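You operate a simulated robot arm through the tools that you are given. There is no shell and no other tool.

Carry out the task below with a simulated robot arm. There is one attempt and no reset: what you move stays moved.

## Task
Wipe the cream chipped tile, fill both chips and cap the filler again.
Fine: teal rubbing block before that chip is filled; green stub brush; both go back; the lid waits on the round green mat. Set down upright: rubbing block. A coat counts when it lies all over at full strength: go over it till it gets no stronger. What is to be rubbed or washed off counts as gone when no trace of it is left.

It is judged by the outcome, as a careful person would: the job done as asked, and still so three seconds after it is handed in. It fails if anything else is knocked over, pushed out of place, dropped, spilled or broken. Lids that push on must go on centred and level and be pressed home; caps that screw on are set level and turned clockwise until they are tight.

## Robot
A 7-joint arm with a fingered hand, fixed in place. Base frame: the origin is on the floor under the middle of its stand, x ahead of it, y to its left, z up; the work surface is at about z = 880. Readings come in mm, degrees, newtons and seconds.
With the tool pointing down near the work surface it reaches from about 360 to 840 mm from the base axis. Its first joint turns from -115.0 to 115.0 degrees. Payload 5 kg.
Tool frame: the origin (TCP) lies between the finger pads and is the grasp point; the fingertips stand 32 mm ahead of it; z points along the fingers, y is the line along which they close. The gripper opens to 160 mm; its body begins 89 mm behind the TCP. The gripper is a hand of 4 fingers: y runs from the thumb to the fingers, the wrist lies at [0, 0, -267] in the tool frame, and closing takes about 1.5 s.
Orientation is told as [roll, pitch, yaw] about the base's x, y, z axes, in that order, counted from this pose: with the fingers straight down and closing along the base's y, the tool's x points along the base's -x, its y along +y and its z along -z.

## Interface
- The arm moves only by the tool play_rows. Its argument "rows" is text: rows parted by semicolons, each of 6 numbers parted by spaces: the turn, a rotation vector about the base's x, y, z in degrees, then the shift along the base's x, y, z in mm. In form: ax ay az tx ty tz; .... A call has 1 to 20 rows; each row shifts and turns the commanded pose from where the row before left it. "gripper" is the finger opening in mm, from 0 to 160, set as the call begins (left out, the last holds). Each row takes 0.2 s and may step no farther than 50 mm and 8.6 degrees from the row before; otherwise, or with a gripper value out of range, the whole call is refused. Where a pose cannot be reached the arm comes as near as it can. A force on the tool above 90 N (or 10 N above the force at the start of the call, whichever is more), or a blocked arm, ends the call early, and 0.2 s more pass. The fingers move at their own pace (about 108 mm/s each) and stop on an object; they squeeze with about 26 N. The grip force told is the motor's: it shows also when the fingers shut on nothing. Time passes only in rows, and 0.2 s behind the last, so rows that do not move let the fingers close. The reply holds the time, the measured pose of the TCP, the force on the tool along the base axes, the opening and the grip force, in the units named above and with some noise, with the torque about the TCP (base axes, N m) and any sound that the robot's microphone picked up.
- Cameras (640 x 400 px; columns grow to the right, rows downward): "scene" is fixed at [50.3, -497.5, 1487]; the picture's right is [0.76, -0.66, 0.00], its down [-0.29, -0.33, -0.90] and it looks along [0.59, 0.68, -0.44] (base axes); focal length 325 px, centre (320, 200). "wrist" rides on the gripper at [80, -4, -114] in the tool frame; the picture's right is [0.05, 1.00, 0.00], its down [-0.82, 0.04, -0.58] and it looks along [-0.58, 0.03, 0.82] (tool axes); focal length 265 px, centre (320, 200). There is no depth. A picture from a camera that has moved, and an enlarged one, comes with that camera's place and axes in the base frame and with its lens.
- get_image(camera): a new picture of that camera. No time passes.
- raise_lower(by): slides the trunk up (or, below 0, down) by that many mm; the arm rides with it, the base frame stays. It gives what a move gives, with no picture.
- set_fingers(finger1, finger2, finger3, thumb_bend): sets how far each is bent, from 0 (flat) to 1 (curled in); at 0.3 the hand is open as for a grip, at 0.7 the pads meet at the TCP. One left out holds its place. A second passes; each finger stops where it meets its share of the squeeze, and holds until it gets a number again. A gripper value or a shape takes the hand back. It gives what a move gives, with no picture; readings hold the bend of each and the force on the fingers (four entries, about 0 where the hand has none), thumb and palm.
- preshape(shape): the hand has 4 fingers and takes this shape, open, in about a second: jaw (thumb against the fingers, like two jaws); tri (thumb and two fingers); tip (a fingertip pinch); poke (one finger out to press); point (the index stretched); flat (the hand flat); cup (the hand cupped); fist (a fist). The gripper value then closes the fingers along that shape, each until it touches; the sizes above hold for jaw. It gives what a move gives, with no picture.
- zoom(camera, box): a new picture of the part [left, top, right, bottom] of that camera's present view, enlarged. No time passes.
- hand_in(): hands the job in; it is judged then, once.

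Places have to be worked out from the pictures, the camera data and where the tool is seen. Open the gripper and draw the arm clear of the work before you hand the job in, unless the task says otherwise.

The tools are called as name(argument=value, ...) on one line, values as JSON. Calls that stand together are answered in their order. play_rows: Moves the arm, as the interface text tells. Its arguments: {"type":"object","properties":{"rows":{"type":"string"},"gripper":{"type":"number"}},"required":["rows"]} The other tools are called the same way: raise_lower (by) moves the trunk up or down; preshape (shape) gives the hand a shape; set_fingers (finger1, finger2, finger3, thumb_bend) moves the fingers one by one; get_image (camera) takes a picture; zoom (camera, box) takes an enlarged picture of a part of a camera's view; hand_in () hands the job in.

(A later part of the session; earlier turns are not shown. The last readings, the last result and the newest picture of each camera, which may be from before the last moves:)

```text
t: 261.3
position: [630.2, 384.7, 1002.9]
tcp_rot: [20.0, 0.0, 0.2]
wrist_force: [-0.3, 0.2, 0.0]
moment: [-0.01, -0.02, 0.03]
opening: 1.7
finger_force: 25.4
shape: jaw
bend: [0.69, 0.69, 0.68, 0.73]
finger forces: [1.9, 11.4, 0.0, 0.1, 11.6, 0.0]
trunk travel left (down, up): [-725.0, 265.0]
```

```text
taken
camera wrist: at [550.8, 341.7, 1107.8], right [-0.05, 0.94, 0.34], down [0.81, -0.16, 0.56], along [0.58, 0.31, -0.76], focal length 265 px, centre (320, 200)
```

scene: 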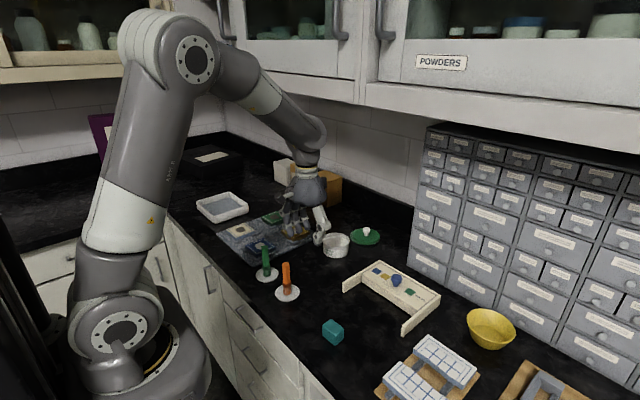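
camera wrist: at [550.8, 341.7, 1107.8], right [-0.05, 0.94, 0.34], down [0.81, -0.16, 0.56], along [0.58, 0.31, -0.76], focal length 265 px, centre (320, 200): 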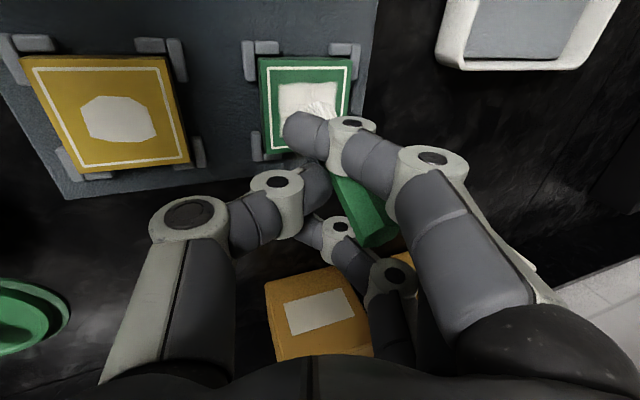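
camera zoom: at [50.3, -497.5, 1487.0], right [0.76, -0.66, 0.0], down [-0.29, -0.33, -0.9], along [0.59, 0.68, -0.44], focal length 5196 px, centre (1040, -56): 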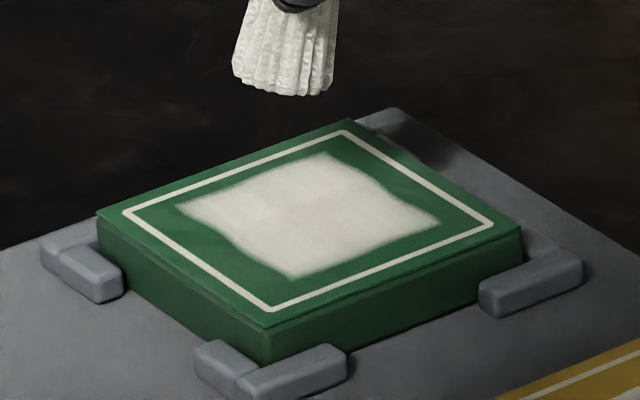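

I'll use the remaining load for one more confirming pass on the cream patch, with strokes along y only so the brush doesn't pivot in the grip.

play_rows(rows="0 0 0 -18.3 0.5 0; 0 0 0 -18.3 0.5 0; 0 0 0 -18.3 0.5 0; 0 0 0 -18.3 0.5 0; 0 0 0 -18.3 0.5 0; 0 0 0 -18.3 0.5 0; 0 0 0 -18 0.5 0; 0 0 0 0 0 -12; 0 0 0 0 0 -12; 0 0 0 0 0 -8; 0 0 0 0 0 0")

zoom(camera="scene", box=[220, 200, 270, 250])

```text
t: 263.7
position: [503.3, 388.5, 971.8]
tcp_rot: [20.0, -0.1, 0.2]
wrist_force: [0.6, 0.4, -0.9]
moment: [0.01, 0.0, 0.02]
opening: 1.6
finger_force: 25.5
shape: jaw
bend: [0.69, 0.69, 0.68, 0.73]
finger forces: [2.3, 11.8, 0.1, 0.1, 11.3, 0.0]
trunk travel left (down, up): [-725.0, 265.0]
```

```text
8.00 times, centred on (245, 225) of scene
camera zoom: at [50.3, -497.5, 1487.0], right [0.76, -0.66, 0.0], down [-0.29, -0.33, -0.9], along [0.59, 0.68, -0.44], focal length 2598 px, centre (920, 0)
```

zoom: 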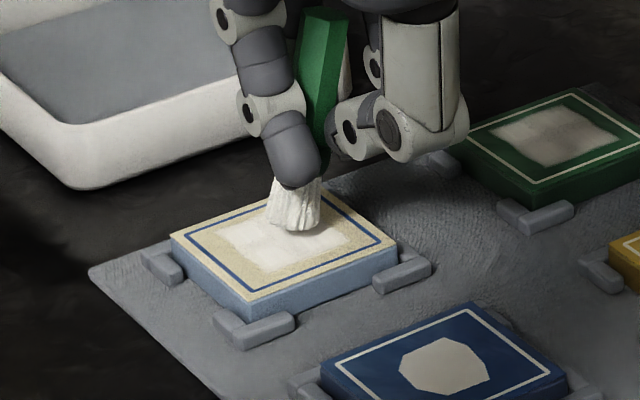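

play_rows(rows="0 0 0 -3 2.7 -3; 0 0 0 0 0 -3; 0 0 0 0 0 -1.5; 0 0 0 0 0 0")

```text
t: 264.7
position: [500.0, 392.8, 963.6]
tcp_rot: [20.0, 0.0, 0.1]
wrist_force: [0.6, 0.4, 1.7]
moment: [0.03, 0.01, -0.04]
opening: 1.7
finger_force: 25.6
shape: jaw
bend: [0.69, 0.69, 0.68, 0.73]
finger forces: [2.4, 11.7, 0.0, 0.0, 11.3, 0.0]
trunk travel left (down, up): [-725.0, 265.0]
```

play_rows(rows="0 0 0 0 0 -0.8; 0 0 0 0 4 0; 0 0 0 0 4 0; 0 0 0 0 -5 0; 0 0 0 0 -6 0; 0 0 0 0 -5 0; 0 0 0 -6 0 0; 0 0 0 0 5 0; 0 0 0 0 6 0; 0 0 0 0 5 0; 0 0 0 6 0 0; 0 0 0 6 0 0; 0 0 0 0 -5 0; 0 0 0 0 -6 0; 0 0 0 0 -5 0; 0 0 0 0 5 0; 0 0 0 0 6 0; 0 0 0 -6 -3 0; 0 0 0 0 0 0")

play_rows(rows="0 0 0 0 0 10; 0 0 0 0 0 15; 0 0 0 10 -20 15; 0 0 0 10 -20 5; 0 0 0 5 -15 0; 0 0 0 0 0 0")

zoom(camera="wrist", box=[290, 0, 430, 110])

zoom(camera="scene", box=[230, 220, 260, 242])

zoom(camera="scene", box=[245, 180, 305, 250])

```text
t: 268.7
position: [499.3, 392.5, 961.7]
tcp_rot: [20.0, -0.1, 0.1]
wrist_force: [0.1, 0.1, 0.8]
moment: [-0.01, -0.02, 0.02]
opening: 2.2
finger_force: 25.7
shape: jaw
bend: [0.69, 0.69, 0.68, 0.73]
finger forces: [1.9, 11.5, 0.0, 0.1, 11.4, 0.0]
trunk travel left (down, up): [-725.0, 265.0]
```

```text
t: 270.1
position: [523.1, 334.9, 1008.2]
tcp_rot: [20.1, -0.1, 0.1]
wrist_force: [-0.8, -0.3, -1.0]
moment: [0.02, -0.02, 0.02]
opening: 1.8
finger_force: 26.0
shape: jaw
bend: [0.69, 0.69, 0.68, 0.73]
finger forces: [2.1, 11.5, 0.0, 0.0, 11.2, 0.1]
trunk travel left (down, up): [-725.0, 265.0]
```

```text
3.64 times, centred on (360, 55) of wrist
camera zoom: at [443.7, 292.9, 1113.4], right [-0.05, 0.94, 0.34], down [0.82, -0.16, 0.56], along [0.58, 0.31, -0.76], focal length 965 px, centre (174, 727)
```

zoom: 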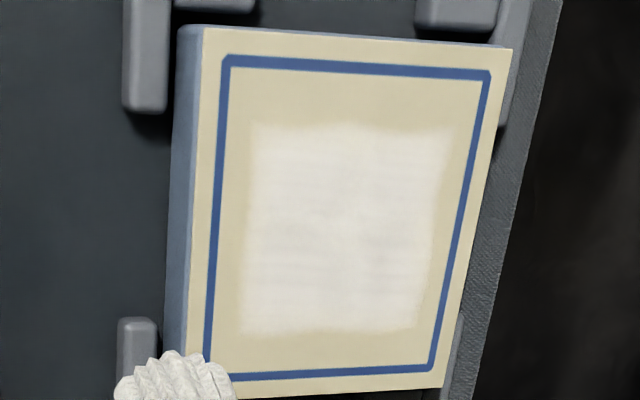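

```text
16.00 times, centred on (245, 231) of scene
camera zoom: at [50.3, -497.5, 1487.0], right [0.76, -0.66, 0.0], down [-0.29, -0.33, -0.9], along [0.59, 0.68, -0.44], focal length 5196 px, centre (1520, -296)
```

zoom: 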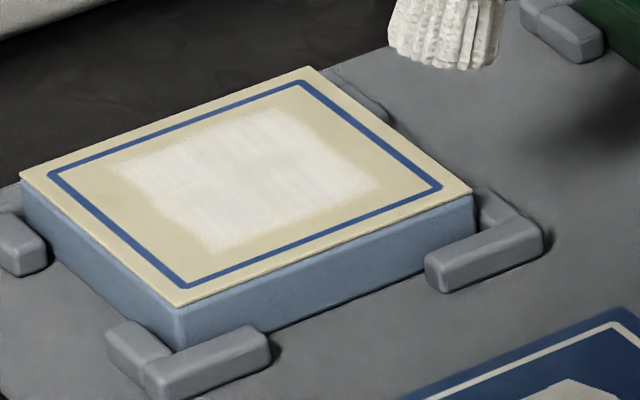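

```text
5.71 times, centred on (275, 215) of scene
camera zoom: at [50.3, -497.5, 1487.0], right [0.76, -0.66, 0.0], down [-0.29, -0.33, -0.9], along [0.59, 0.68, -0.44], focal length 1856 px, centre (577, 114)
```

zoom: 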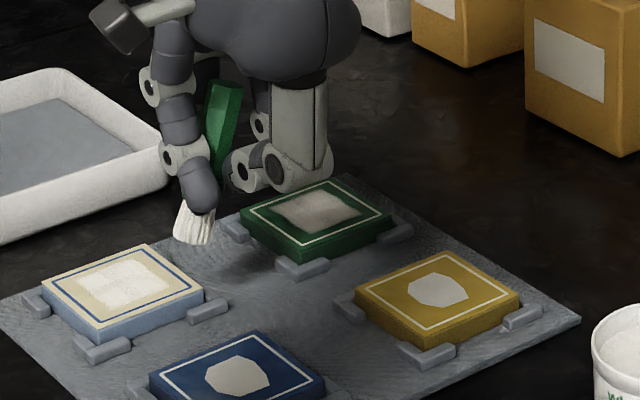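

The cream patch did not change any more, so both fills are complete. For returning the brush I must avoid the thumb hitting the orange brush, so I'll first level the brush (tilt about y) and then turn the hand, up here in free space.

play_rows(rows="0 0 0 -10 -20 15; 0 0 0 -10 -20 15; 0 0 0 -10 -20 15; 0 0 0 -10 -20 5; 0 -7 0 0 0 0; 0 -7 0 0 0 0; 0 -7 0 0 0 0; 0 0 0 0 0 0")

zoom(camera="scene", box=[230, 150, 320, 250])

```text
t: 271.9
position: [484.9, 256.8, 1057.3]
tcp_rot: [20.1, -21.1, 0.2]
wrist_force: [-0.1, -0.5, -0.1]
moment: [0.01, -0.01, 0.03]
opening: 1.4
finger_force: 25.3
shape: jaw
bend: [0.69, 0.69, 0.68, 0.73]
finger forces: [2.9, 11.9, 0.0, 0.1, 11.0, 0.0]
trunk travel left (down, up): [-725.0, 265.0]
```

```text
4.00 times, centred on (275, 200) of scene
camera zoom: at [50.3, -497.5, 1487.0], right [0.76, -0.66, 0.0], down [-0.29, -0.33, -0.9], along [0.59, 0.68, -0.44], focal length 1299 px, centre (500, 200)
```

zoom: 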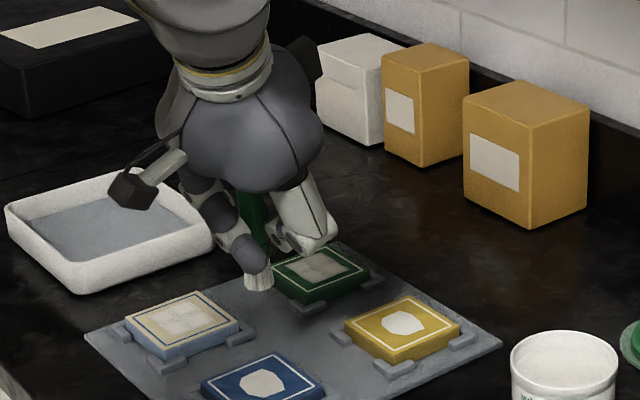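

The brush is within a few degrees of vertical. Now I turn the hand about the vertical axis in two stages.

play_rows(rows="0 0 8 0 0 0; 0 0 8 0 0 0; 0 0 8 0 0 0; 0 0 8 0 0 0; 0 0 8 0 0 0; 0 0 0 0 0 0")

get_image(camera="scene")

```text
t: 273.3
position: [484.0, 255.8, 1057.8]
tcp_rot: [20.0, -21.1, 40.3]
wrist_force: [0.0, 0.5, 0.1]
moment: [-0.01, 0.02, -0.02]
opening: 1.2
finger_force: 25.9
shape: jaw
bend: [0.69, 0.69, 0.68, 0.73]
finger forces: [3.6, 11.9, 0.0, 0.1, 11.0, 0.0]
trunk travel left (down, up): [-725.0, 265.0]
```

```text
taken
```

scene: 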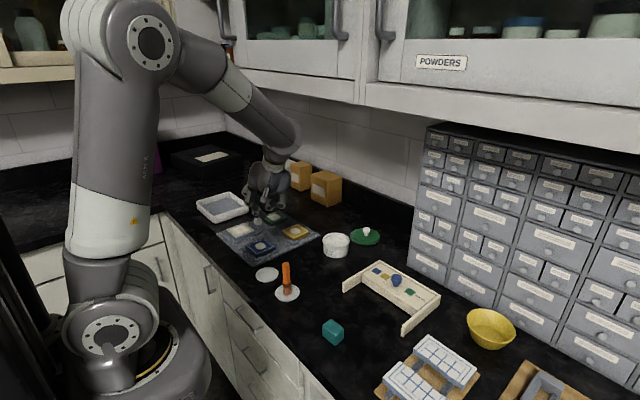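

play_rows(rows="0 0 8 0 0 0; 0 0 8 0 0 0; 0 0 8 0 0 0; 0 0 8 0 0 0; 0 0 8 0 0 0; 0 0 8 0 0 0; 0 0 0 0 0 0")

get_image(camera="scene")

zoom(camera="scene", box=[230, 150, 320, 250])

get_image(camera="wrist")

```text
t: 274.9
position: [483.8, 256.3, 1057.3]
tcp_rot: [19.9, -21.0, 88.2]
wrist_force: [0.5, -0.4, -1.2]
moment: [-0.04, 0.0, -0.03]
opening: 1.2
finger_force: 25.9
shape: jaw
bend: [0.69, 0.69, 0.68, 0.73]
finger forces: [4.4, 12.2, 0.1, 0.0, 10.6, 0.0]
trunk travel left (down, up): [-725.0, 265.0]
```

```text
taken
```

scene: 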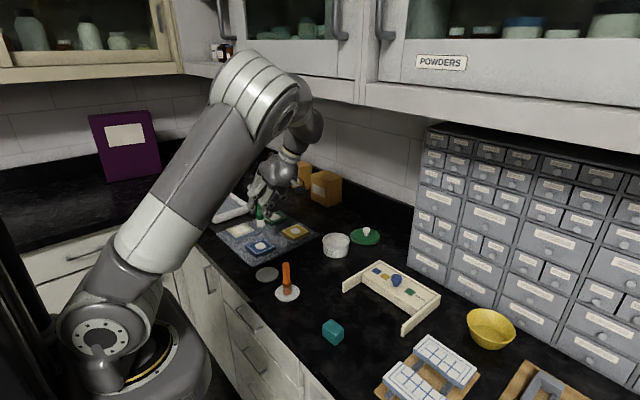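

```text
4.00 times, centred on (275, 200) of scene
camera zoom: at [50.3, -497.5, 1487.0], right [0.76, -0.66, 0.0], down [-0.29, -0.33, -0.9], along [0.59, 0.68, -0.44], focal length 1299 px, centre (500, 200)
```

zoom: 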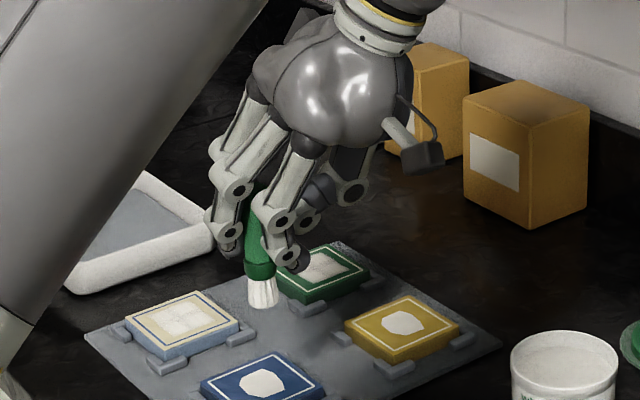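

```text
taken
camera wrist: at [524.5, 141.7, 1127.0], right [-0.94, -0.14, 0.3], down [0.18, 0.56, 0.81], along [-0.28, 0.82, -0.5], focal length 265 px, centre (320, 200)
```

wrist: 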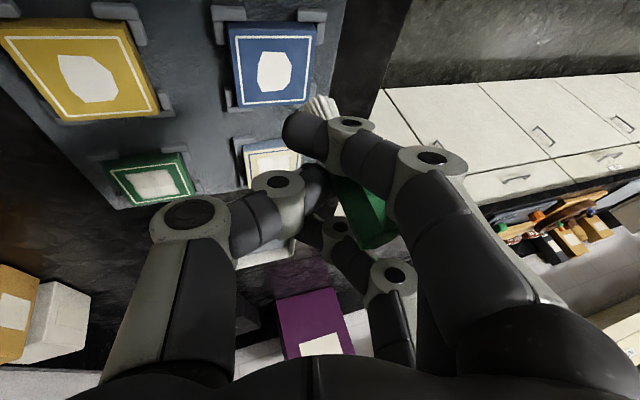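

The hand turned fine and the brush hangs vertical. I move over to the saucer, keeping height.

play_rows(rows="0 0 0 -8 -17 0; 0 0 0 -8 -17 0; 0 0 0 -8 -17 0; 0 0 0 -8 -17 0; 0 0 0 -7 -17 0; 0 0 0 0 0 0; 0 0 0 0 0 -20; 0 0 0 0 0 -20; 0 0 0 0 0 0")

get_image(camera="scene")

zoom(camera="scene", box=[230, 200, 320, 300])

get_image(camera="wrist")

```text
t: 276.9
position: [444.6, 170.4, 1017.6]
tcp_rot: [20.0, -21.1, 88.1]
wrist_force: [-0.2, 0.1, -0.3]
moment: [0.04, -0.01, 0.0]
opening: 1.4
finger_force: 26.3
shape: jaw
bend: [0.69, 0.69, 0.68, 0.73]
finger forces: [4.7, 12.3, 0.1, 0.0, 10.6, 0.0]
trunk travel left (down, up): [-725.0, 265.0]
```

```text
taken
```

scene: 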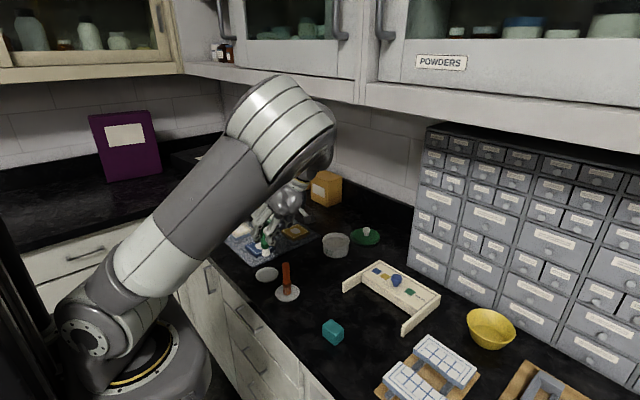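

```text
4.00 times, centred on (275, 250) of scene
camera zoom: at [50.3, -497.5, 1487.0], right [0.76, -0.66, 0.0], down [-0.29, -0.33, -0.9], along [0.59, 0.68, -0.44], focal length 1299 px, centre (500, 0)
```

zoom: 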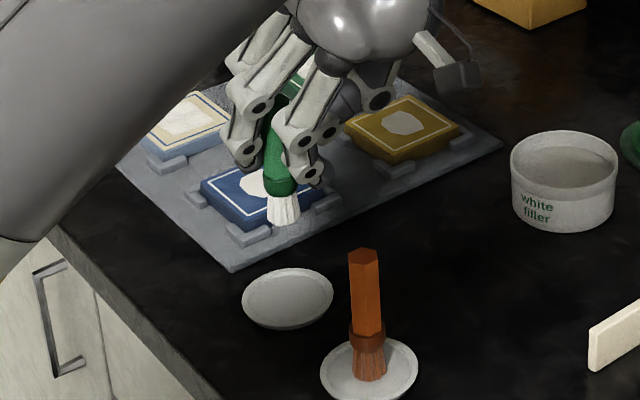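

```text
taken
camera wrist: at [484.2, 56.4, 1087.1], right [-0.94, -0.14, 0.3], down [0.18, 0.56, 0.81], along [-0.28, 0.82, -0.5], focal length 265 px, centre (320, 200)
```

wrist: 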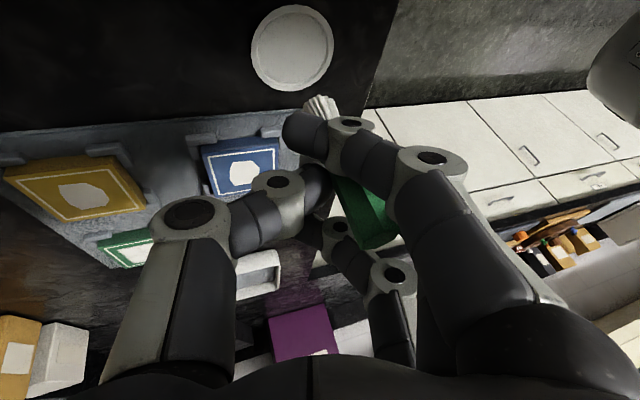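

The tip hangs within about 2 mm of the saucer's centre line. I lower it with checks.

play_rows(rows="0 0 0 -1.5 -0.5 -12; 0 0 0 0 0 -15; 0 0 0 0 0 -12; 0 0 0 0 0 -8; 0 0 0 0 0 0")

zoom(camera="scene", box=[240, 220, 310, 300])

get_image(camera="wrist")

```text
t: 278.1
position: [444.3, 171.4, 970.9]
tcp_rot: [20.0, -21.1, 88.2]
wrist_force: [0.3, 1.0, 0.0]
moment: [-0.01, 0.02, 0.0]
opening: 1.5
finger_force: 26.2
shape: jaw
bend: [0.69, 0.69, 0.68, 0.73]
finger forces: [4.5, 12.3, 0.1, 0.0, 10.7, 0.0]
trunk travel left (down, up): [-725.0, 265.0]
```

```text
5.00 times, centred on (275, 260) of scene
camera zoom: at [50.3, -497.5, 1487.0], right [0.76, -0.66, 0.0], down [-0.29, -0.33, -0.9], along [0.59, 0.68, -0.44], focal length 1624 px, centre (545, -100)
```

zoom: 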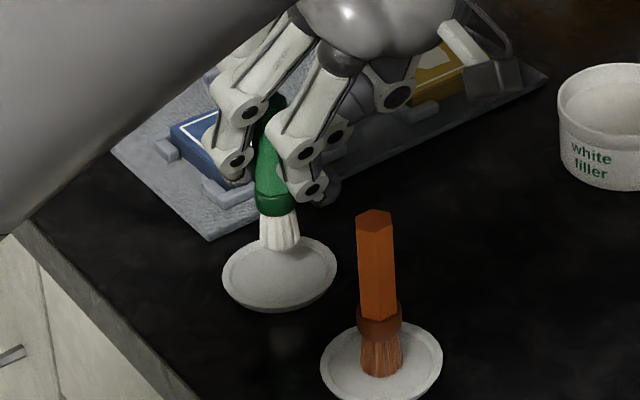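

```text
taken
camera wrist: at [483.7, 56.8, 1039.9], right [-0.94, -0.14, 0.3], down [0.18, 0.56, 0.81], along [-0.28, 0.82, -0.5], focal length 265 px, centre (320, 200)
```

wrist: 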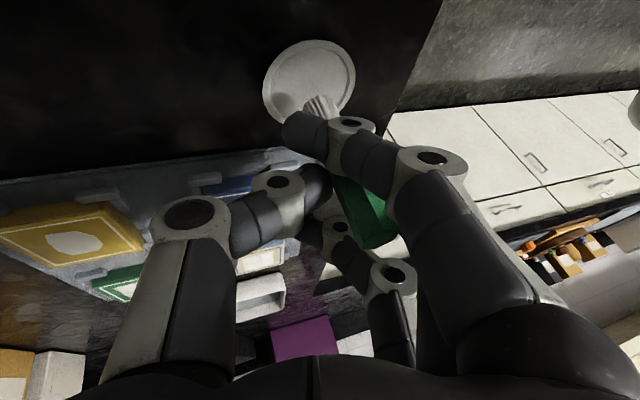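

Aligned with the saucer. Lower further, feeling for contact.

play_rows(rows="0 0 0 0 0 -5; 0 0 0 0 0 -4; 0 0 0 0 0 -3; 0 0 0 0 0 0")

play_rows(rows="0 0 0 0 0 -1.5; 0 0 0 0 0 -1; 0 0 0 0 0 0")

zoom(camera="scene", box=[250, 230, 300, 290])

```text
t: 279.1
position: [444.7, 169.1, 958.4]
tcp_rot: [20.0, -21.1, 88.1]
wrist_force: [-0.5, 0.3, 0.2]
moment: [-0.01, 0.01, -0.01]
opening: 1.2
finger_force: 25.8
shape: jaw
bend: [0.69, 0.69, 0.68, 0.73]
finger forces: [4.6, 12.3, 0.1, 0.0, 10.5, 0.0]
trunk travel left (down, up): [-725.0, 265.0]
```

```text
t: 279.9
position: [445.7, 170.2, 955.6]
tcp_rot: [20.0, -21.1, 88.1]
wrist_force: [-0.4, -0.5, -0.2]
moment: [0.03, -0.04, 0.01]
opening: 1.2
finger_force: 26.0
shape: jaw
bend: [0.69, 0.69, 0.68, 0.73]
finger forces: [4.7, 12.4, 0.1, 0.0, 10.7, 0.0]
trunk travel left (down, up): [-725.0, 265.0]
```

```text
6.67 times, centred on (275, 260) of scene
camera zoom: at [50.3, -497.5, 1487.0], right [0.76, -0.66, 0.0], down [-0.29, -0.33, -0.9], along [0.59, 0.68, -0.44], focal length 2165 px, centre (620, -200)
```

zoom: 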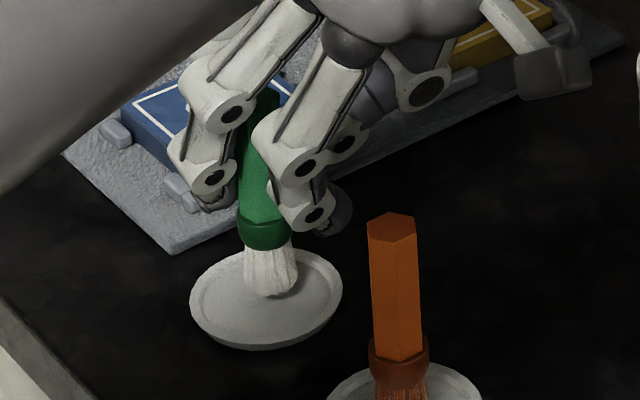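

play_rows(rows="0 0 0 -1 1 -1; 0 0 0 -1 0.5 -1; 0 0 0 0 0 0")

play_rows(rows="0 0 0 0 0 -1; 0 0 0 0 0 -0.5; 0 0 0 0 0 0")

```text
t: 280.7
position: [441.7, 171.8, 953.4]
tcp_rot: [20.1, -21.1, 88.0]
wrist_force: [0.0, -0.8, -0.2]
moment: [0.0, 0.01, 0.0]
opening: 1.4
finger_force: 25.7
shape: jaw
bend: [0.69, 0.69, 0.68, 0.73]
finger forces: [4.7, 12.2, 0.0, 0.0, 10.5, 0.0]
trunk travel left (down, up): [-725.0, 265.0]
```

```text
t: 281.5
position: [441.8, 172.0, 951.4]
tcp_rot: [20.0, -21.1, 88.1]
wrist_force: [-0.7, -0.4, -1.6]
moment: [-0.04, 0.02, -0.02]
opening: 1.4
finger_force: 26.4
shape: jaw
bend: [0.69, 0.69, 0.68, 0.73]
finger forces: [4.6, 12.2, 0.1, 0.0, 10.5, 0.0]
trunk travel left (down, up): [-725.0, 265.0]
```

play_rows(rows="0 0 0 0 0 -1; 0 0 0 0 0 -0.5; 0 0 0 0 0 0")

zoom(camera="scene", box=[250, 240, 290, 290])

```text
t: 282.3
position: [442.2, 171.4, 951.0]
tcp_rot: [20.1, -21.2, 88.0]
wrist_force: [0.3, 0.1, -0.2]
moment: [0.02, 0.0, -0.01]
opening: 1.4
finger_force: 25.5
shape: jaw
bend: [0.69, 0.69, 0.68, 0.73]
finger forces: [4.7, 12.3, 0.0, 0.1, 10.5, 0.1]
trunk travel left (down, up): [-725.0, 265.0]
```

```text
8.00 times, centred on (270, 265) of scene
camera zoom: at [50.3, -497.5, 1487.0], right [0.76, -0.66, 0.0], down [-0.29, -0.33, -0.9], along [0.59, 0.68, -0.44], focal length 2598 px, centre (720, -320)
```

zoom: 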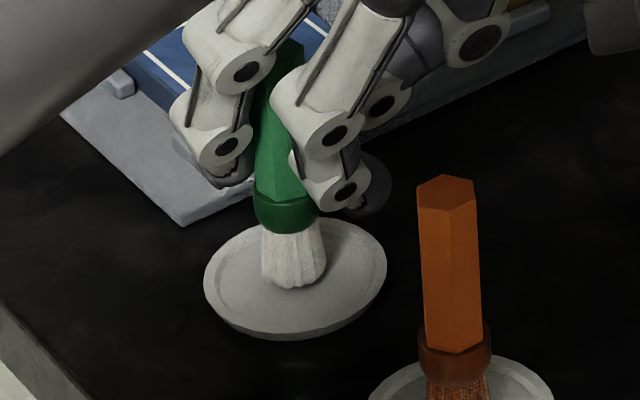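

play_rows(rows="0 0 0 0 0 -1; 0 0 0 0 0 -0.5; 0 0 0 0 0 0")

play_rows(rows="0 0 0 0 0 -1; 0 0 0 0 0 0; 0 0 0 0 0 0")

```text
t: 283.1
position: [442.7, 172.1, 949.5]
tcp_rot: [19.9, -21.1, 88.1]
wrist_force: [0.6, 0.3, -0.9]
moment: [0.02, -0.02, 0.02]
opening: 1.2
finger_force: 25.8
shape: jaw
bend: [0.69, 0.69, 0.68, 0.73]
finger forces: [4.7, 12.3, 0.0, 0.0, 10.7, 0.0]
trunk travel left (down, up): [-725.0, 265.0]
```

```text
t: 283.9
position: [442.5, 172.2, 948.4]
tcp_rot: [20.0, -21.1, 88.0]
wrist_force: [-0.8, 0.3, -0.4]
moment: [0.0, 0.01, -0.02]
opening: 1.7
finger_force: 25.9
shape: jaw
bend: [0.69, 0.69, 0.68, 0.73]
finger forces: [4.6, 12.3, 0.0, 0.0, 10.6, 0.1]
trunk travel left (down, up): [-725.0, 265.0]
```

play_rows(rows="0 0 0 0 0 -1; 0 0 0 0 0 0; 0 0 0 0 0 0")

play_rows(rows="0 0 0 0 0 -1; 0 0 0 0 0 0; 0 0 0 0 0 0")

zoom(camera="scene", box=[250, 240, 290, 290])

```text
t: 284.7
position: [441.4, 172.4, 947.0]
tcp_rot: [19.9, -21.1, 88.1]
wrist_force: [-0.5, -0.3, 0.4]
moment: [0.04, -0.03, 0.02]
opening: 1.2
finger_force: 26.4
shape: jaw
bend: [0.69, 0.69, 0.68, 0.73]
finger forces: [4.8, 12.3, 0.0, 0.0, 10.6, 0.0]
trunk travel left (down, up): [-725.0, 265.0]
```

```text
t: 285.5
position: [441.6, 172.0, 947.4]
tcp_rot: [19.9, -21.1, 88.1]
wrist_force: [-0.2, 0.4, 4.2]
moment: [-0.05, 0.05, 0.0]
opening: 1.5
finger_force: 25.9
shape: jaw
bend: [0.69, 0.69, 0.68, 0.73]
finger forces: [4.8, 12.3, 0.1, 0.0, 11.1, 0.0]
trunk travel left (down, up): [-725.0, 265.0]
```

```text
8.00 times, centred on (270, 265) of scene
camera zoom: at [50.3, -497.5, 1487.0], right [0.76, -0.66, 0.0], down [-0.29, -0.33, -0.9], along [0.59, 0.68, -0.44], focal length 2598 px, centre (720, -320)
```

zoom: 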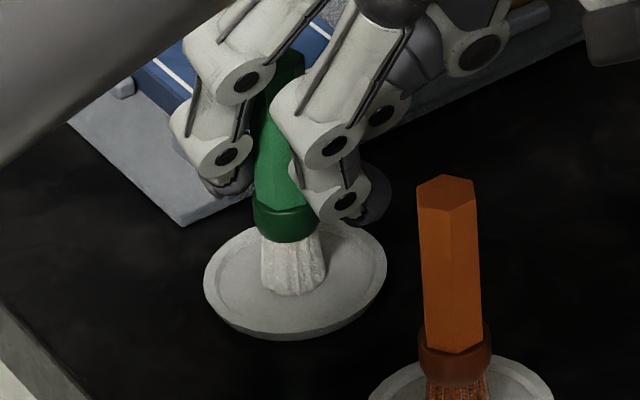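

The brush stands on the saucer's centre with light contact. I open the hand gradually and watch whether it stays upright.

play_rows(rows="0 0 0 0 0 0; 0 0 0 0 0 0; 0 0 0 0 0 0", gripper=24)

zoom(camera="scene", box=[250, 240, 290, 290])

```text
t: 286.3
position: [441.9, 171.9, 946.4]
tcp_rot: [20.1, -21.1, 88.1]
wrist_force: [0.3, 0.7, -1.1]
moment: [0.04, 0.0, 0.03]
opening: 24.0
finger_force: 0.1
shape: jaw
bend: [0.75, 0.68, 0.72, 0.7]
finger forces: [16.7, 16.6, 0.0, 0.0, 0.0, 0.0]
trunk travel left (down, up): [-725.0, 265.0]
```

```text
8.00 times, centred on (270, 265) of scene
camera zoom: at [50.3, -497.5, 1487.0], right [0.76, -0.66, 0.0], down [-0.29, -0.33, -0.9], along [0.59, 0.68, -0.44], focal length 2598 px, centre (720, -320)
```

zoom: 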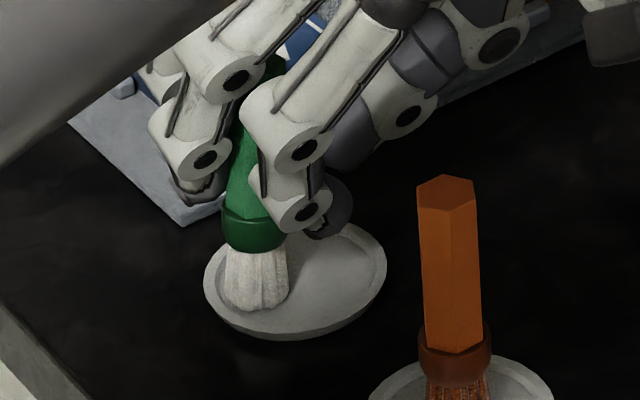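

The handle is wedged between index and middle fingers and moved with them. I close again to bring it back to the centre; then I'll straighten the index finger alone before releasing.

play_rows(rows="0 0 0 0 0 0; 0 0 0 0 0 0; 0 0 0 0 0 0; 0 0 0 0 0 0", gripper=6)

zoom(camera="scene", box=[250, 240, 290, 290])

get_image(camera="wrist")

```text
t: 287.3
position: [441.1, 172.2, 946.6]
tcp_rot: [19.9, -21.2, 88.1]
wrist_force: [-3.7, 0.1, 15.2]
moment: [-0.12, 0.51, -0.02]
opening: 7.7
finger_force: 0.0
shape: jaw
bend: [0.73, 0.65, 0.71, 0.7]
finger forces: [13.9, 16.1, 0.1, 0.0, 0.0, 0.0]
trunk travel left (down, up): [-725.0, 265.0]
```

```text
8.00 times, centred on (270, 265) of scene
camera zoom: at [50.3, -497.5, 1487.0], right [0.76, -0.66, 0.0], down [-0.29, -0.33, -0.9], along [0.59, 0.68, -0.44], focal length 2598 px, centre (720, -320)
```

zoom: 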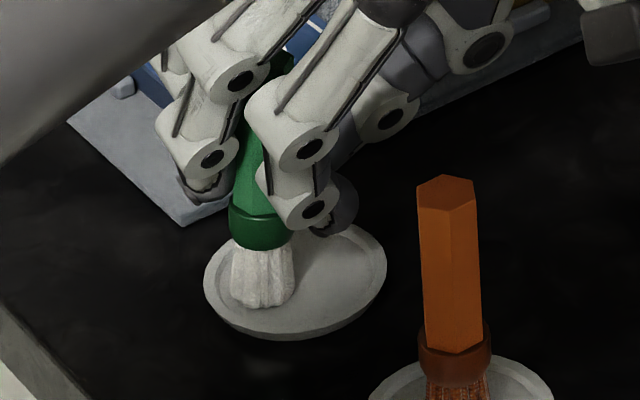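

```text
taken
camera wrist: at [480.7, 57.7, 1016.5], right [-0.94, -0.14, 0.3], down [0.18, 0.55, 0.81], along [-0.28, 0.82, -0.5], focal length 265 px, centre (320, 200)
```

wrist: 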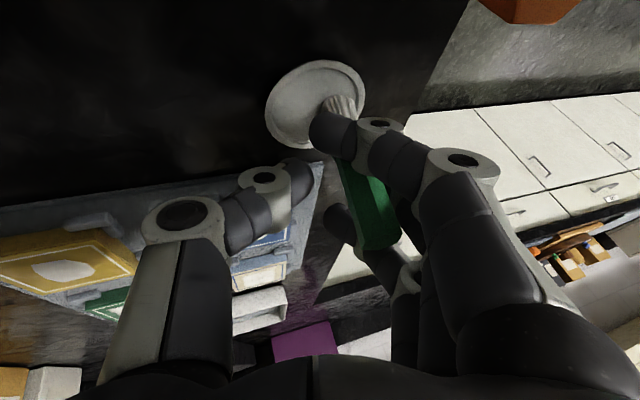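

The brush is held only by the index/middle wedge and leans about 7°, pressing down at 15 N. I'll tip it upright about its foot and ease the pressure.

play_rows(rows="0 0 0 0 0 1; -2.3 -2.6 0 -3.1 2.7 0.5; -2.3 -2.7 0 -3.1 2.7 0.5; 0 0 0 0 0 0")

zoom(camera="scene", box=[245, 230, 295, 290])

```text
t: 288.3
position: [434.4, 178.3, 949.0]
tcp_rot: [14.3, -16.6, 90.0]
wrist_force: [-1.3, -0.9, 15.1]
moment: [-0.14, 0.44, 0.04]
opening: 7.6
finger_force: 0.2
shape: jaw
bend: [0.73, 0.65, 0.71, 0.7]
finger forces: [16.1, 14.4, 0.0, 0.1, 0.1, 0.0]
trunk travel left (down, up): [-725.0, 265.0]
```

```text
6.67 times, centred on (270, 260) of scene
camera zoom: at [50.3, -497.5, 1487.0], right [0.76, -0.66, 0.0], down [-0.29, -0.33, -0.9], along [0.59, 0.68, -0.44], focal length 2165 px, centre (653, -200)
```

zoom: 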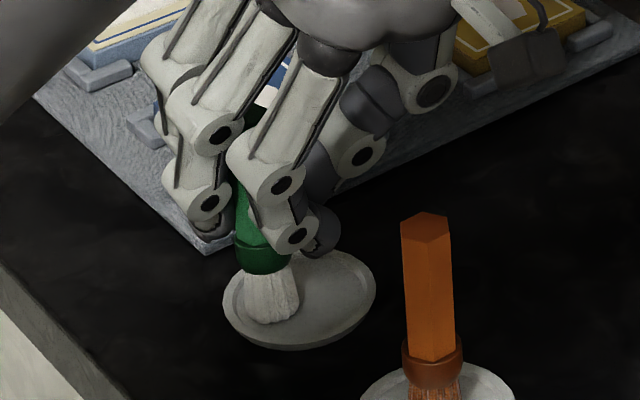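

I raise slightly to unload, and shift the brush back toward the saucer's centre.

play_rows(rows="0 0 0 0 0 2; 0 0 0 0 0 3; 0 0 0 4.5 -4 0; 0 0 0 4.5 -4 0; 0 0 0 0 0 0")

zoom(camera="scene", box=[245, 230, 295, 290])

get_image(camera="wrist")

```text
t: 289.5
position: [444.2, 168.1, 953.7]
tcp_rot: [14.3, -16.6, 90.1]
wrist_force: [-0.2, -0.4, -0.6]
moment: [0.0, 0.01, 0.01]
opening: 6.9
finger_force: 0.1
shape: jaw
bend: [0.73, 0.65, 0.71, 0.7]
finger forces: [14.9, 14.8, 0.1, 0.0, 0.0, 0.0]
trunk travel left (down, up): [-725.0, 265.0]
```

```text
6.67 times, centred on (270, 260) of scene
camera zoom: at [50.3, -497.5, 1487.0], right [0.76, -0.66, 0.0], down [-0.29, -0.33, -0.9], along [0.59, 0.68, -0.44], focal length 2165 px, centre (653, -200)
```

zoom: 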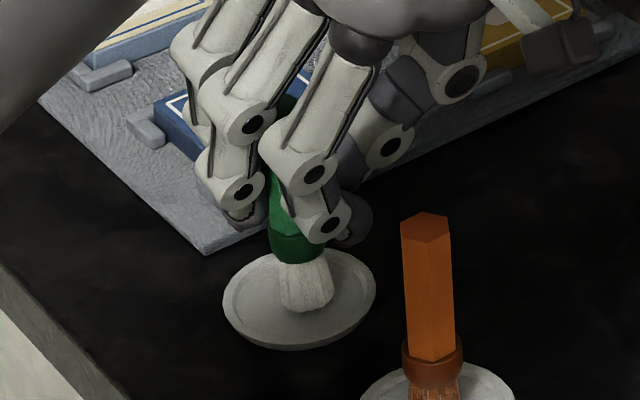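

```text
taken
camera wrist: at [476.9, 60.8, 1035.4], right [-0.97, -0.12, 0.22], down [0.1, 0.62, 0.78], along [-0.23, 0.78, -0.59], focal length 265 px, centre (320, 200)
```

wrist: 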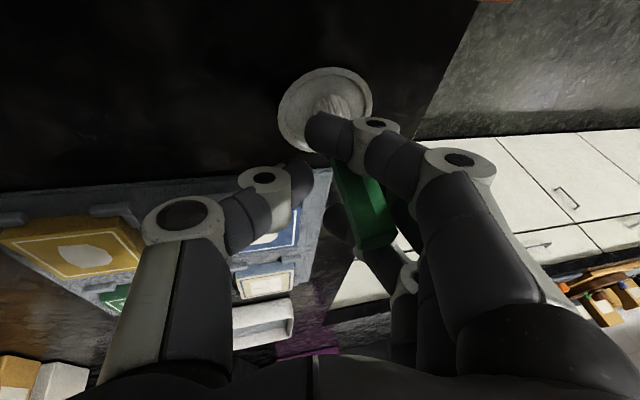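

The brush is now nearly vertical and over the saucer's centre. I lower it until it just touches.

play_rows(rows="0 0 0 -1.5 1 -1; 0 0 0 0 0 -1; 0 0 0 0 0 0")

play_rows(rows="0 0 0 0 0 -0.8; 0 0 0 0 0 0; 0 0 0 0 0 0")

```text
t: 290.3
position: [443.4, 170.3, 950.9]
tcp_rot: [14.4, -16.6, 89.9]
wrist_force: [0.5, 0.3, -0.8]
moment: [0.0, 0.02, -0.01]
opening: 6.8
finger_force: 0.0
shape: jaw
bend: [0.73, 0.65, 0.71, 0.7]
finger forces: [15.0, 14.8, 0.0, 0.1, 0.1, 0.0]
trunk travel left (down, up): [-725.0, 265.0]
```

```text
t: 291.1
position: [443.1, 170.2, 949.7]
tcp_rot: [14.4, -16.6, 90.0]
wrist_force: [0.0, 0.4, -0.1]
moment: [0.02, -0.01, -0.02]
opening: 6.8
finger_force: 0.2
shape: jaw
bend: [0.73, 0.65, 0.71, 0.7]
finger forces: [14.8, 14.7, 0.1, 0.1, 0.0, 0.0]
trunk travel left (down, up): [-725.0, 265.0]
```

play_rows(rows="0 0 0 0 0 -0.8; 0 0 0 0 0 -0.7; 0 0 0 0 0 0")

play_rows(rows="0 0 0 0 0 -0.8; 0 0 0 0 0 0; 0 0 0 0 0 0")

```text
t: 291.9
position: [443.5, 170.5, 950.0]
tcp_rot: [14.3, -16.6, 89.9]
wrist_force: [-0.3, -0.5, 3.3]
moment: [-0.05, 0.08, 0.01]
opening: 7.0
finger_force: 0.1
shape: jaw
bend: [0.73, 0.65, 0.71, 0.7]
finger forces: [14.6, 13.9, 0.0, 0.0, 0.0, 0.0]
trunk travel left (down, up): [-725.0, 265.0]
```

```text
t: 292.7
position: [443.0, 169.5, 949.6]
tcp_rot: [14.3, -16.6, 89.9]
wrist_force: [-0.8, -2.9, 12.6]
moment: [-0.14, 0.29, 0.02]
opening: 6.5
finger_force: 0.0
shape: jaw
bend: [0.73, 0.65, 0.71, 0.7]
finger forces: [16.1, 13.3, 0.0, 0.0, 0.1, 0.0]
trunk travel left (down, up): [-725.0, 265.0]
```

Contact; I ease back 0.7 mm to a light touch, then straighten only the index finger to free the wedge.

play_rows(rows="0 0 0 0 0 0.7; 0 0 0 0 0 0")

set_fingers(finger1=0.2)

zoom(camera="scene", box=[245, 230, 295, 290])

get_image(camera="wrist")

```text
t: 293.3
position: [443.5, 170.1, 948.1]
tcp_rot: [14.2, -16.7, 90.0]
wrist_force: [-0.4, -1.5, 7.3]
moment: [-0.06, 0.19, -0.01]
opening: 6.8
finger_force: 0.1
shape: jaw
bend: [0.73, 0.65, 0.71, 0.7]
finger forces: [14.9, 13.7, 0.0, 0.0, 0.0, 0.0]
trunk travel left (down, up): [-725.0, 265.0]
```

```text
t: 294.3
position: [443.8, 170.4, 948.8]
tcp_rot: [14.4, -16.6, 89.9]
wrist_force: [-0.4, -0.6, 6.5]
moment: [-0.02, 0.21, 0.03]
opening: 19.2
finger_force: 15.1
shape: fingers
bend: [0.73, 0.65, 0.71, 0.7]
finger forces: [15.1, 14.5, 0.0, 0.1, 0.0, 0.0]
trunk travel left (down, up): [-725.0, 265.0]
```

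```text
6.67 times, centred on (270, 260) of scene
camera zoom: at [50.3, -497.5, 1487.0], right [0.76, -0.66, 0.0], down [-0.29, -0.33, -0.9], along [0.59, 0.68, -0.44], focal length 2165 px, centre (653, -200)
```

zoom: 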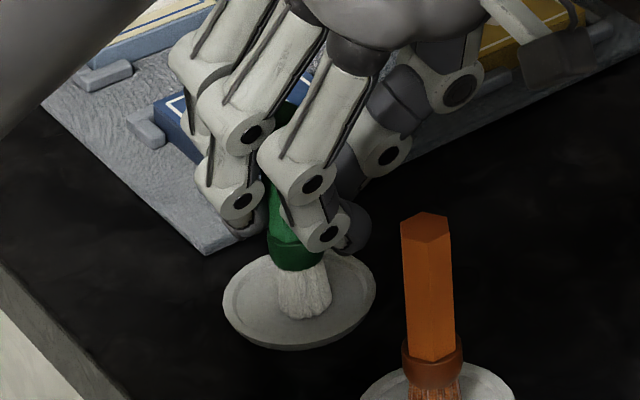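

```text
taken
camera wrist: at [476.0, 61.6, 1030.7], right [-0.97, -0.12, 0.22], down [0.1, 0.62, 0.78], along [-0.23, 0.78, -0.59], focal length 265 px, centre (320, 200)
```

wrist: 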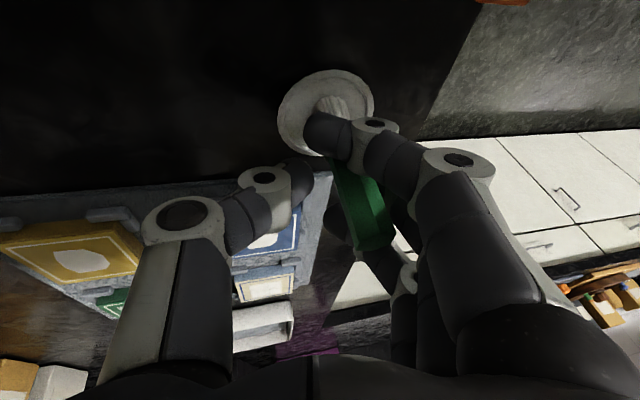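

The index can't move while it is squeezed at 15 N. I'll close the jaw fully so the thumb takes over the grip and see if that relieves the side squeeze.

play_rows(rows="0 0 0 0 0 1.5; 0 0 0 0 0 0; 0 0 0 0 0 0; 0 0 0 0 0 0; 0 0 0 0 0 0", gripper=0)

zoom(camera="scene", box=[245, 230, 295, 290])

get_image(camera="wrist")

```text
t: 295.5
position: [442.9, 171.0, 949.3]
tcp_rot: [14.3, -16.6, 90.0]
wrist_force: [0.1, -0.8, -1.1]
moment: [0.02, 0.0, 0.01]
opening: 0.0
finger_force: 25.9
shape: jaw
bend: [0.72, 0.69, 0.69, 0.68]
finger forces: [3.0, 14.3, 0.0, 0.1, 16.0, 0.0]
trunk travel left (down, up): [-725.0, 265.0]
```

```text
6.67 times, centred on (270, 260) of scene
camera zoom: at [50.3, -497.5, 1487.0], right [0.76, -0.66, 0.0], down [-0.29, -0.33, -0.9], along [0.59, 0.68, -0.44], focal length 2165 px, centre (653, -200)
```

zoom: 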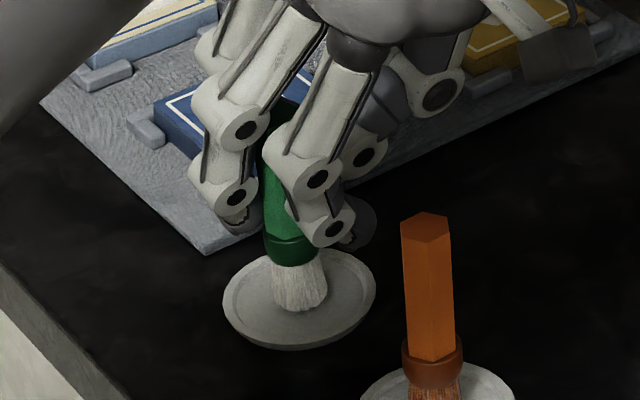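

```text
taken
camera wrist: at [476.3, 62.0, 1032.3], right [-0.97, -0.12, 0.22], down [0.1, 0.62, 0.78], along [-0.23, 0.78, -0.59], focal length 265 px, centre (320, 200)
```

wrist: 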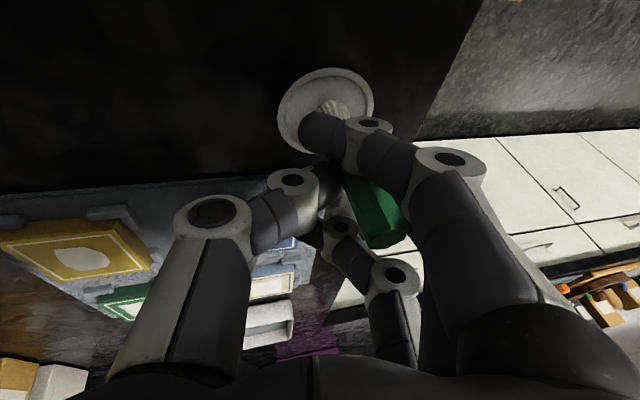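

The thumb and middle finger now hold it (16/14 N) and the index only 3 N. Now I straighten the index.

set_fingers(finger1=0.3)

zoom(camera="scene", box=[245, 230, 295, 290])

```text
t: 296.5
position: [443.6, 169.2, 950.7]
tcp_rot: [14.3, -16.6, 89.8]
wrist_force: [0.1, 0.4, -0.6]
moment: [-0.01, -0.02, 0.01]
opening: 15.6
finger_force: 27.9
shape: fingers
bend: [0.71, 0.69, 0.69, 0.68]
finger forces: [20.5, 24.3, 0.1, 0.0, 11.0, 0.1]
trunk travel left (down, up): [-725.0, 265.0]
```

```text
6.67 times, centred on (270, 260) of scene
camera zoom: at [50.3, -497.5, 1487.0], right [0.76, -0.66, 0.0], down [-0.29, -0.33, -0.9], along [0.59, 0.68, -0.44], focal length 2165 px, centre (653, -200)
```

zoom: 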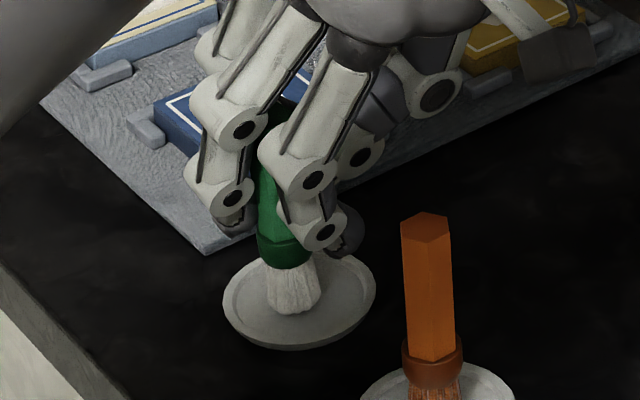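

The index actually hooks the near side of the handle, so it must curl inward instead, and the middle finger must open. I curl the index away first.

set_fingers(finger1=0.85)

zoom(camera="scene", box=[245, 230, 295, 290])

get_image(camera="wrist")

```text
t: 297.5
position: [442.5, 169.4, 950.7]
tcp_rot: [14.2, -16.5, 90.0]
wrist_force: [0.3, -0.1, 0.5]
moment: [0.03, -0.02, -0.01]
opening: 29.0
finger_force: 12.6
shape: fingers
bend: [0.85, 0.71, 0.69, 0.73]
finger forces: [4.7, 10.7, 0.0, 0.0, 9.5, 0.0]
trunk travel left (down, up): [-725.0, 265.0]
```

```text
6.67 times, centred on (270, 260) of scene
camera zoom: at [50.3, -497.5, 1487.0], right [0.76, -0.66, 0.0], down [-0.29, -0.33, -0.9], along [0.59, 0.68, -0.44], focal length 2165 px, centre (653, -200)
```

zoom: 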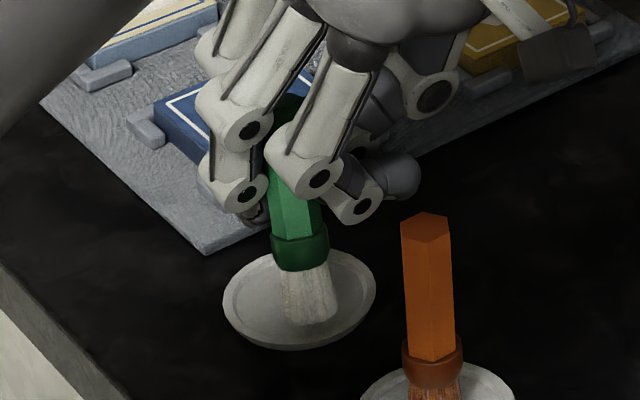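

```text
taken
camera wrist: at [476.3, 62.0, 1032.3], right [-0.97, -0.12, 0.22], down [0.1, 0.62, 0.78], along [-0.23, 0.78, -0.59], focal length 265 px, centre (320, 200)
```

wrist: 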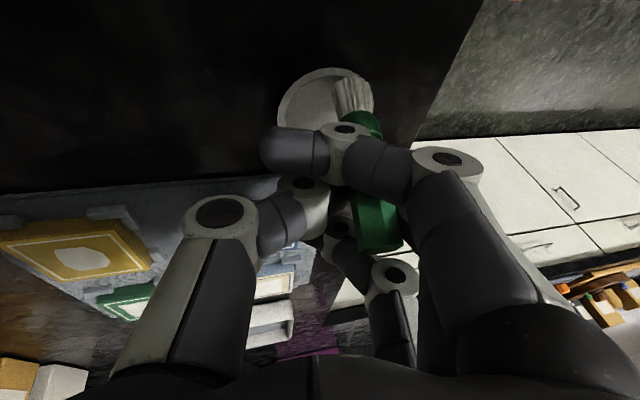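

Now the handle is free of the index. I lower a hair to make sure the bristles stand on the saucer.

play_rows(rows="0 0 0 -1.5 1.5 0; 0 0 0 -1.5 1.5 -0.7; 0 0 0 0 0 -0.6; 0 0 0 0 0 0")

play_rows(rows="0 0 0 0 0 -0.8; 0 0 0 0 0 0; 0 0 0 0 0 0")

```text
t: 298.5
position: [440.9, 172.2, 948.7]
tcp_rot: [14.2, -16.7, 90.0]
wrist_force: [0.2, -0.3, -1.0]
moment: [0.01, 0.01, 0.01]
opening: 28.9
finger_force: 12.3
shape: fingers
bend: [0.85, 0.71, 0.69, 0.73]
finger forces: [4.8, 10.8, 0.1, 0.1, 9.5, 0.1]
trunk travel left (down, up): [-725.0, 265.0]
```

```text
t: 299.3
position: [441.4, 174.5, 947.8]
tcp_rot: [14.3, -16.6, 89.9]
wrist_force: [0.2, -0.1, -0.2]
moment: [0.01, -0.01, 0.01]
opening: 28.9
finger_force: 13.2
shape: fingers
bend: [0.85, 0.71, 0.69, 0.73]
finger forces: [4.7, 10.9, 0.0, 0.0, 9.6, 0.0]
trunk travel left (down, up): [-725.0, 265.0]
```

play_rows(rows="0 0 0 0 0 -0.8; 0 0 0 0 0 0; 0 0 0 0 0 0")

play_rows(rows="0 0 0 0 0 -0.8; 0 0 0 0 0 0; 0 0 0 0 0 0")

zoom(camera="scene", box=[245, 230, 295, 290])

```text
t: 300.1
position: [441.3, 173.8, 947.1]
tcp_rot: [14.4, -16.6, 89.9]
wrist_force: [0.5, 0.8, -0.2]
moment: [-0.01, -0.03, 0.0]
opening: 29.1
finger_force: 13.3
shape: fingers
bend: [0.85, 0.71, 0.69, 0.73]
finger forces: [4.8, 10.7, 0.1, 0.0, 9.5, 0.1]
trunk travel left (down, up): [-725.0, 265.0]
```

```text
t: 300.9
position: [440.8, 172.0, 946.3]
tcp_rot: [14.3, -16.5, 89.9]
wrist_force: [0.5, 0.3, -0.8]
moment: [0.03, -0.01, 0.01]
opening: 28.8
finger_force: 12.9
shape: fingers
bend: [0.85, 0.71, 0.69, 0.73]
finger forces: [4.8, 10.9, 0.0, 0.0, 9.7, 0.1]
trunk travel left (down, up): [-725.0, 265.0]
```

```text
6.67 times, centred on (270, 260) of scene
camera zoom: at [50.3, -497.5, 1487.0], right [0.76, -0.66, 0.0], down [-0.29, -0.33, -0.9], along [0.59, 0.68, -0.44], focal length 2165 px, centre (653, -200)
```

zoom: 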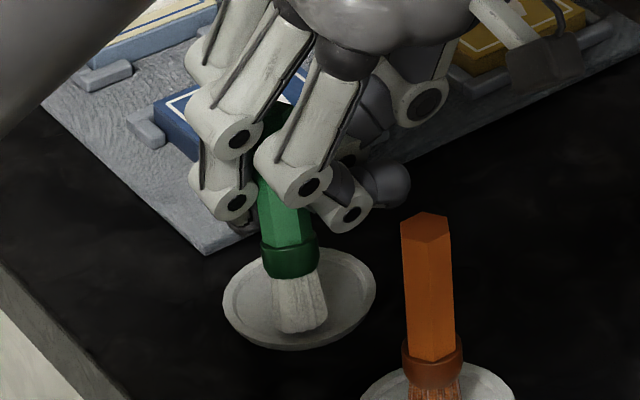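

get_image(camera="wrist")

zoom(camera="wrist", box=[240, 40, 440, 260])

```text
taken
camera wrist: at [473.1, 65.4, 1027.9], right [-0.97, -0.12, 0.22], down [0.1, 0.62, 0.78], along [-0.23, 0.78, -0.59], focal length 265 px, centre (320, 200)
```

wrist: 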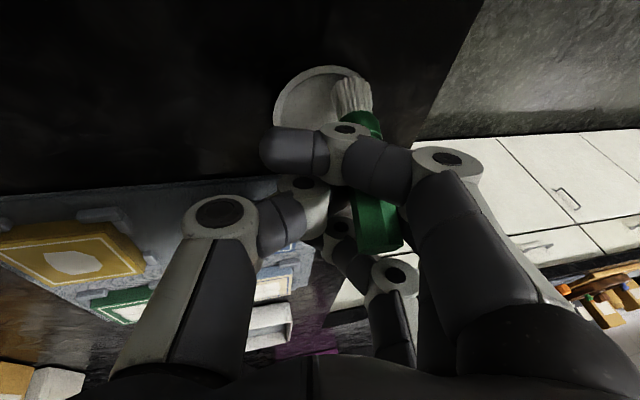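

```text
1.82 times, centred on (340, 150) of wrist
camera zoom: at [473.1, 65.4, 1027.9], right [-0.97, -0.12, 0.22], down [0.1, 0.62, 0.78], along [-0.23, 0.78, -0.59], focal length 483 px, centre (284, 291)
```

zoom: 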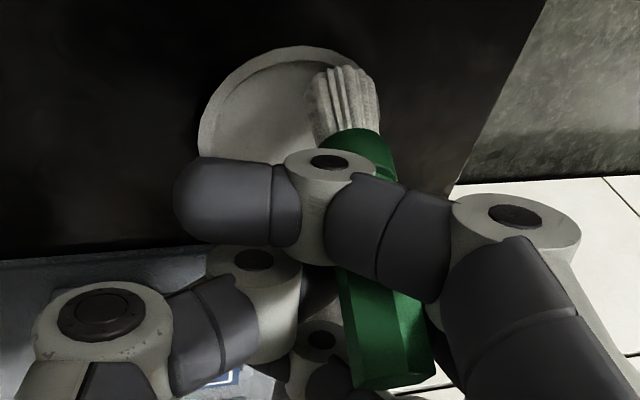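

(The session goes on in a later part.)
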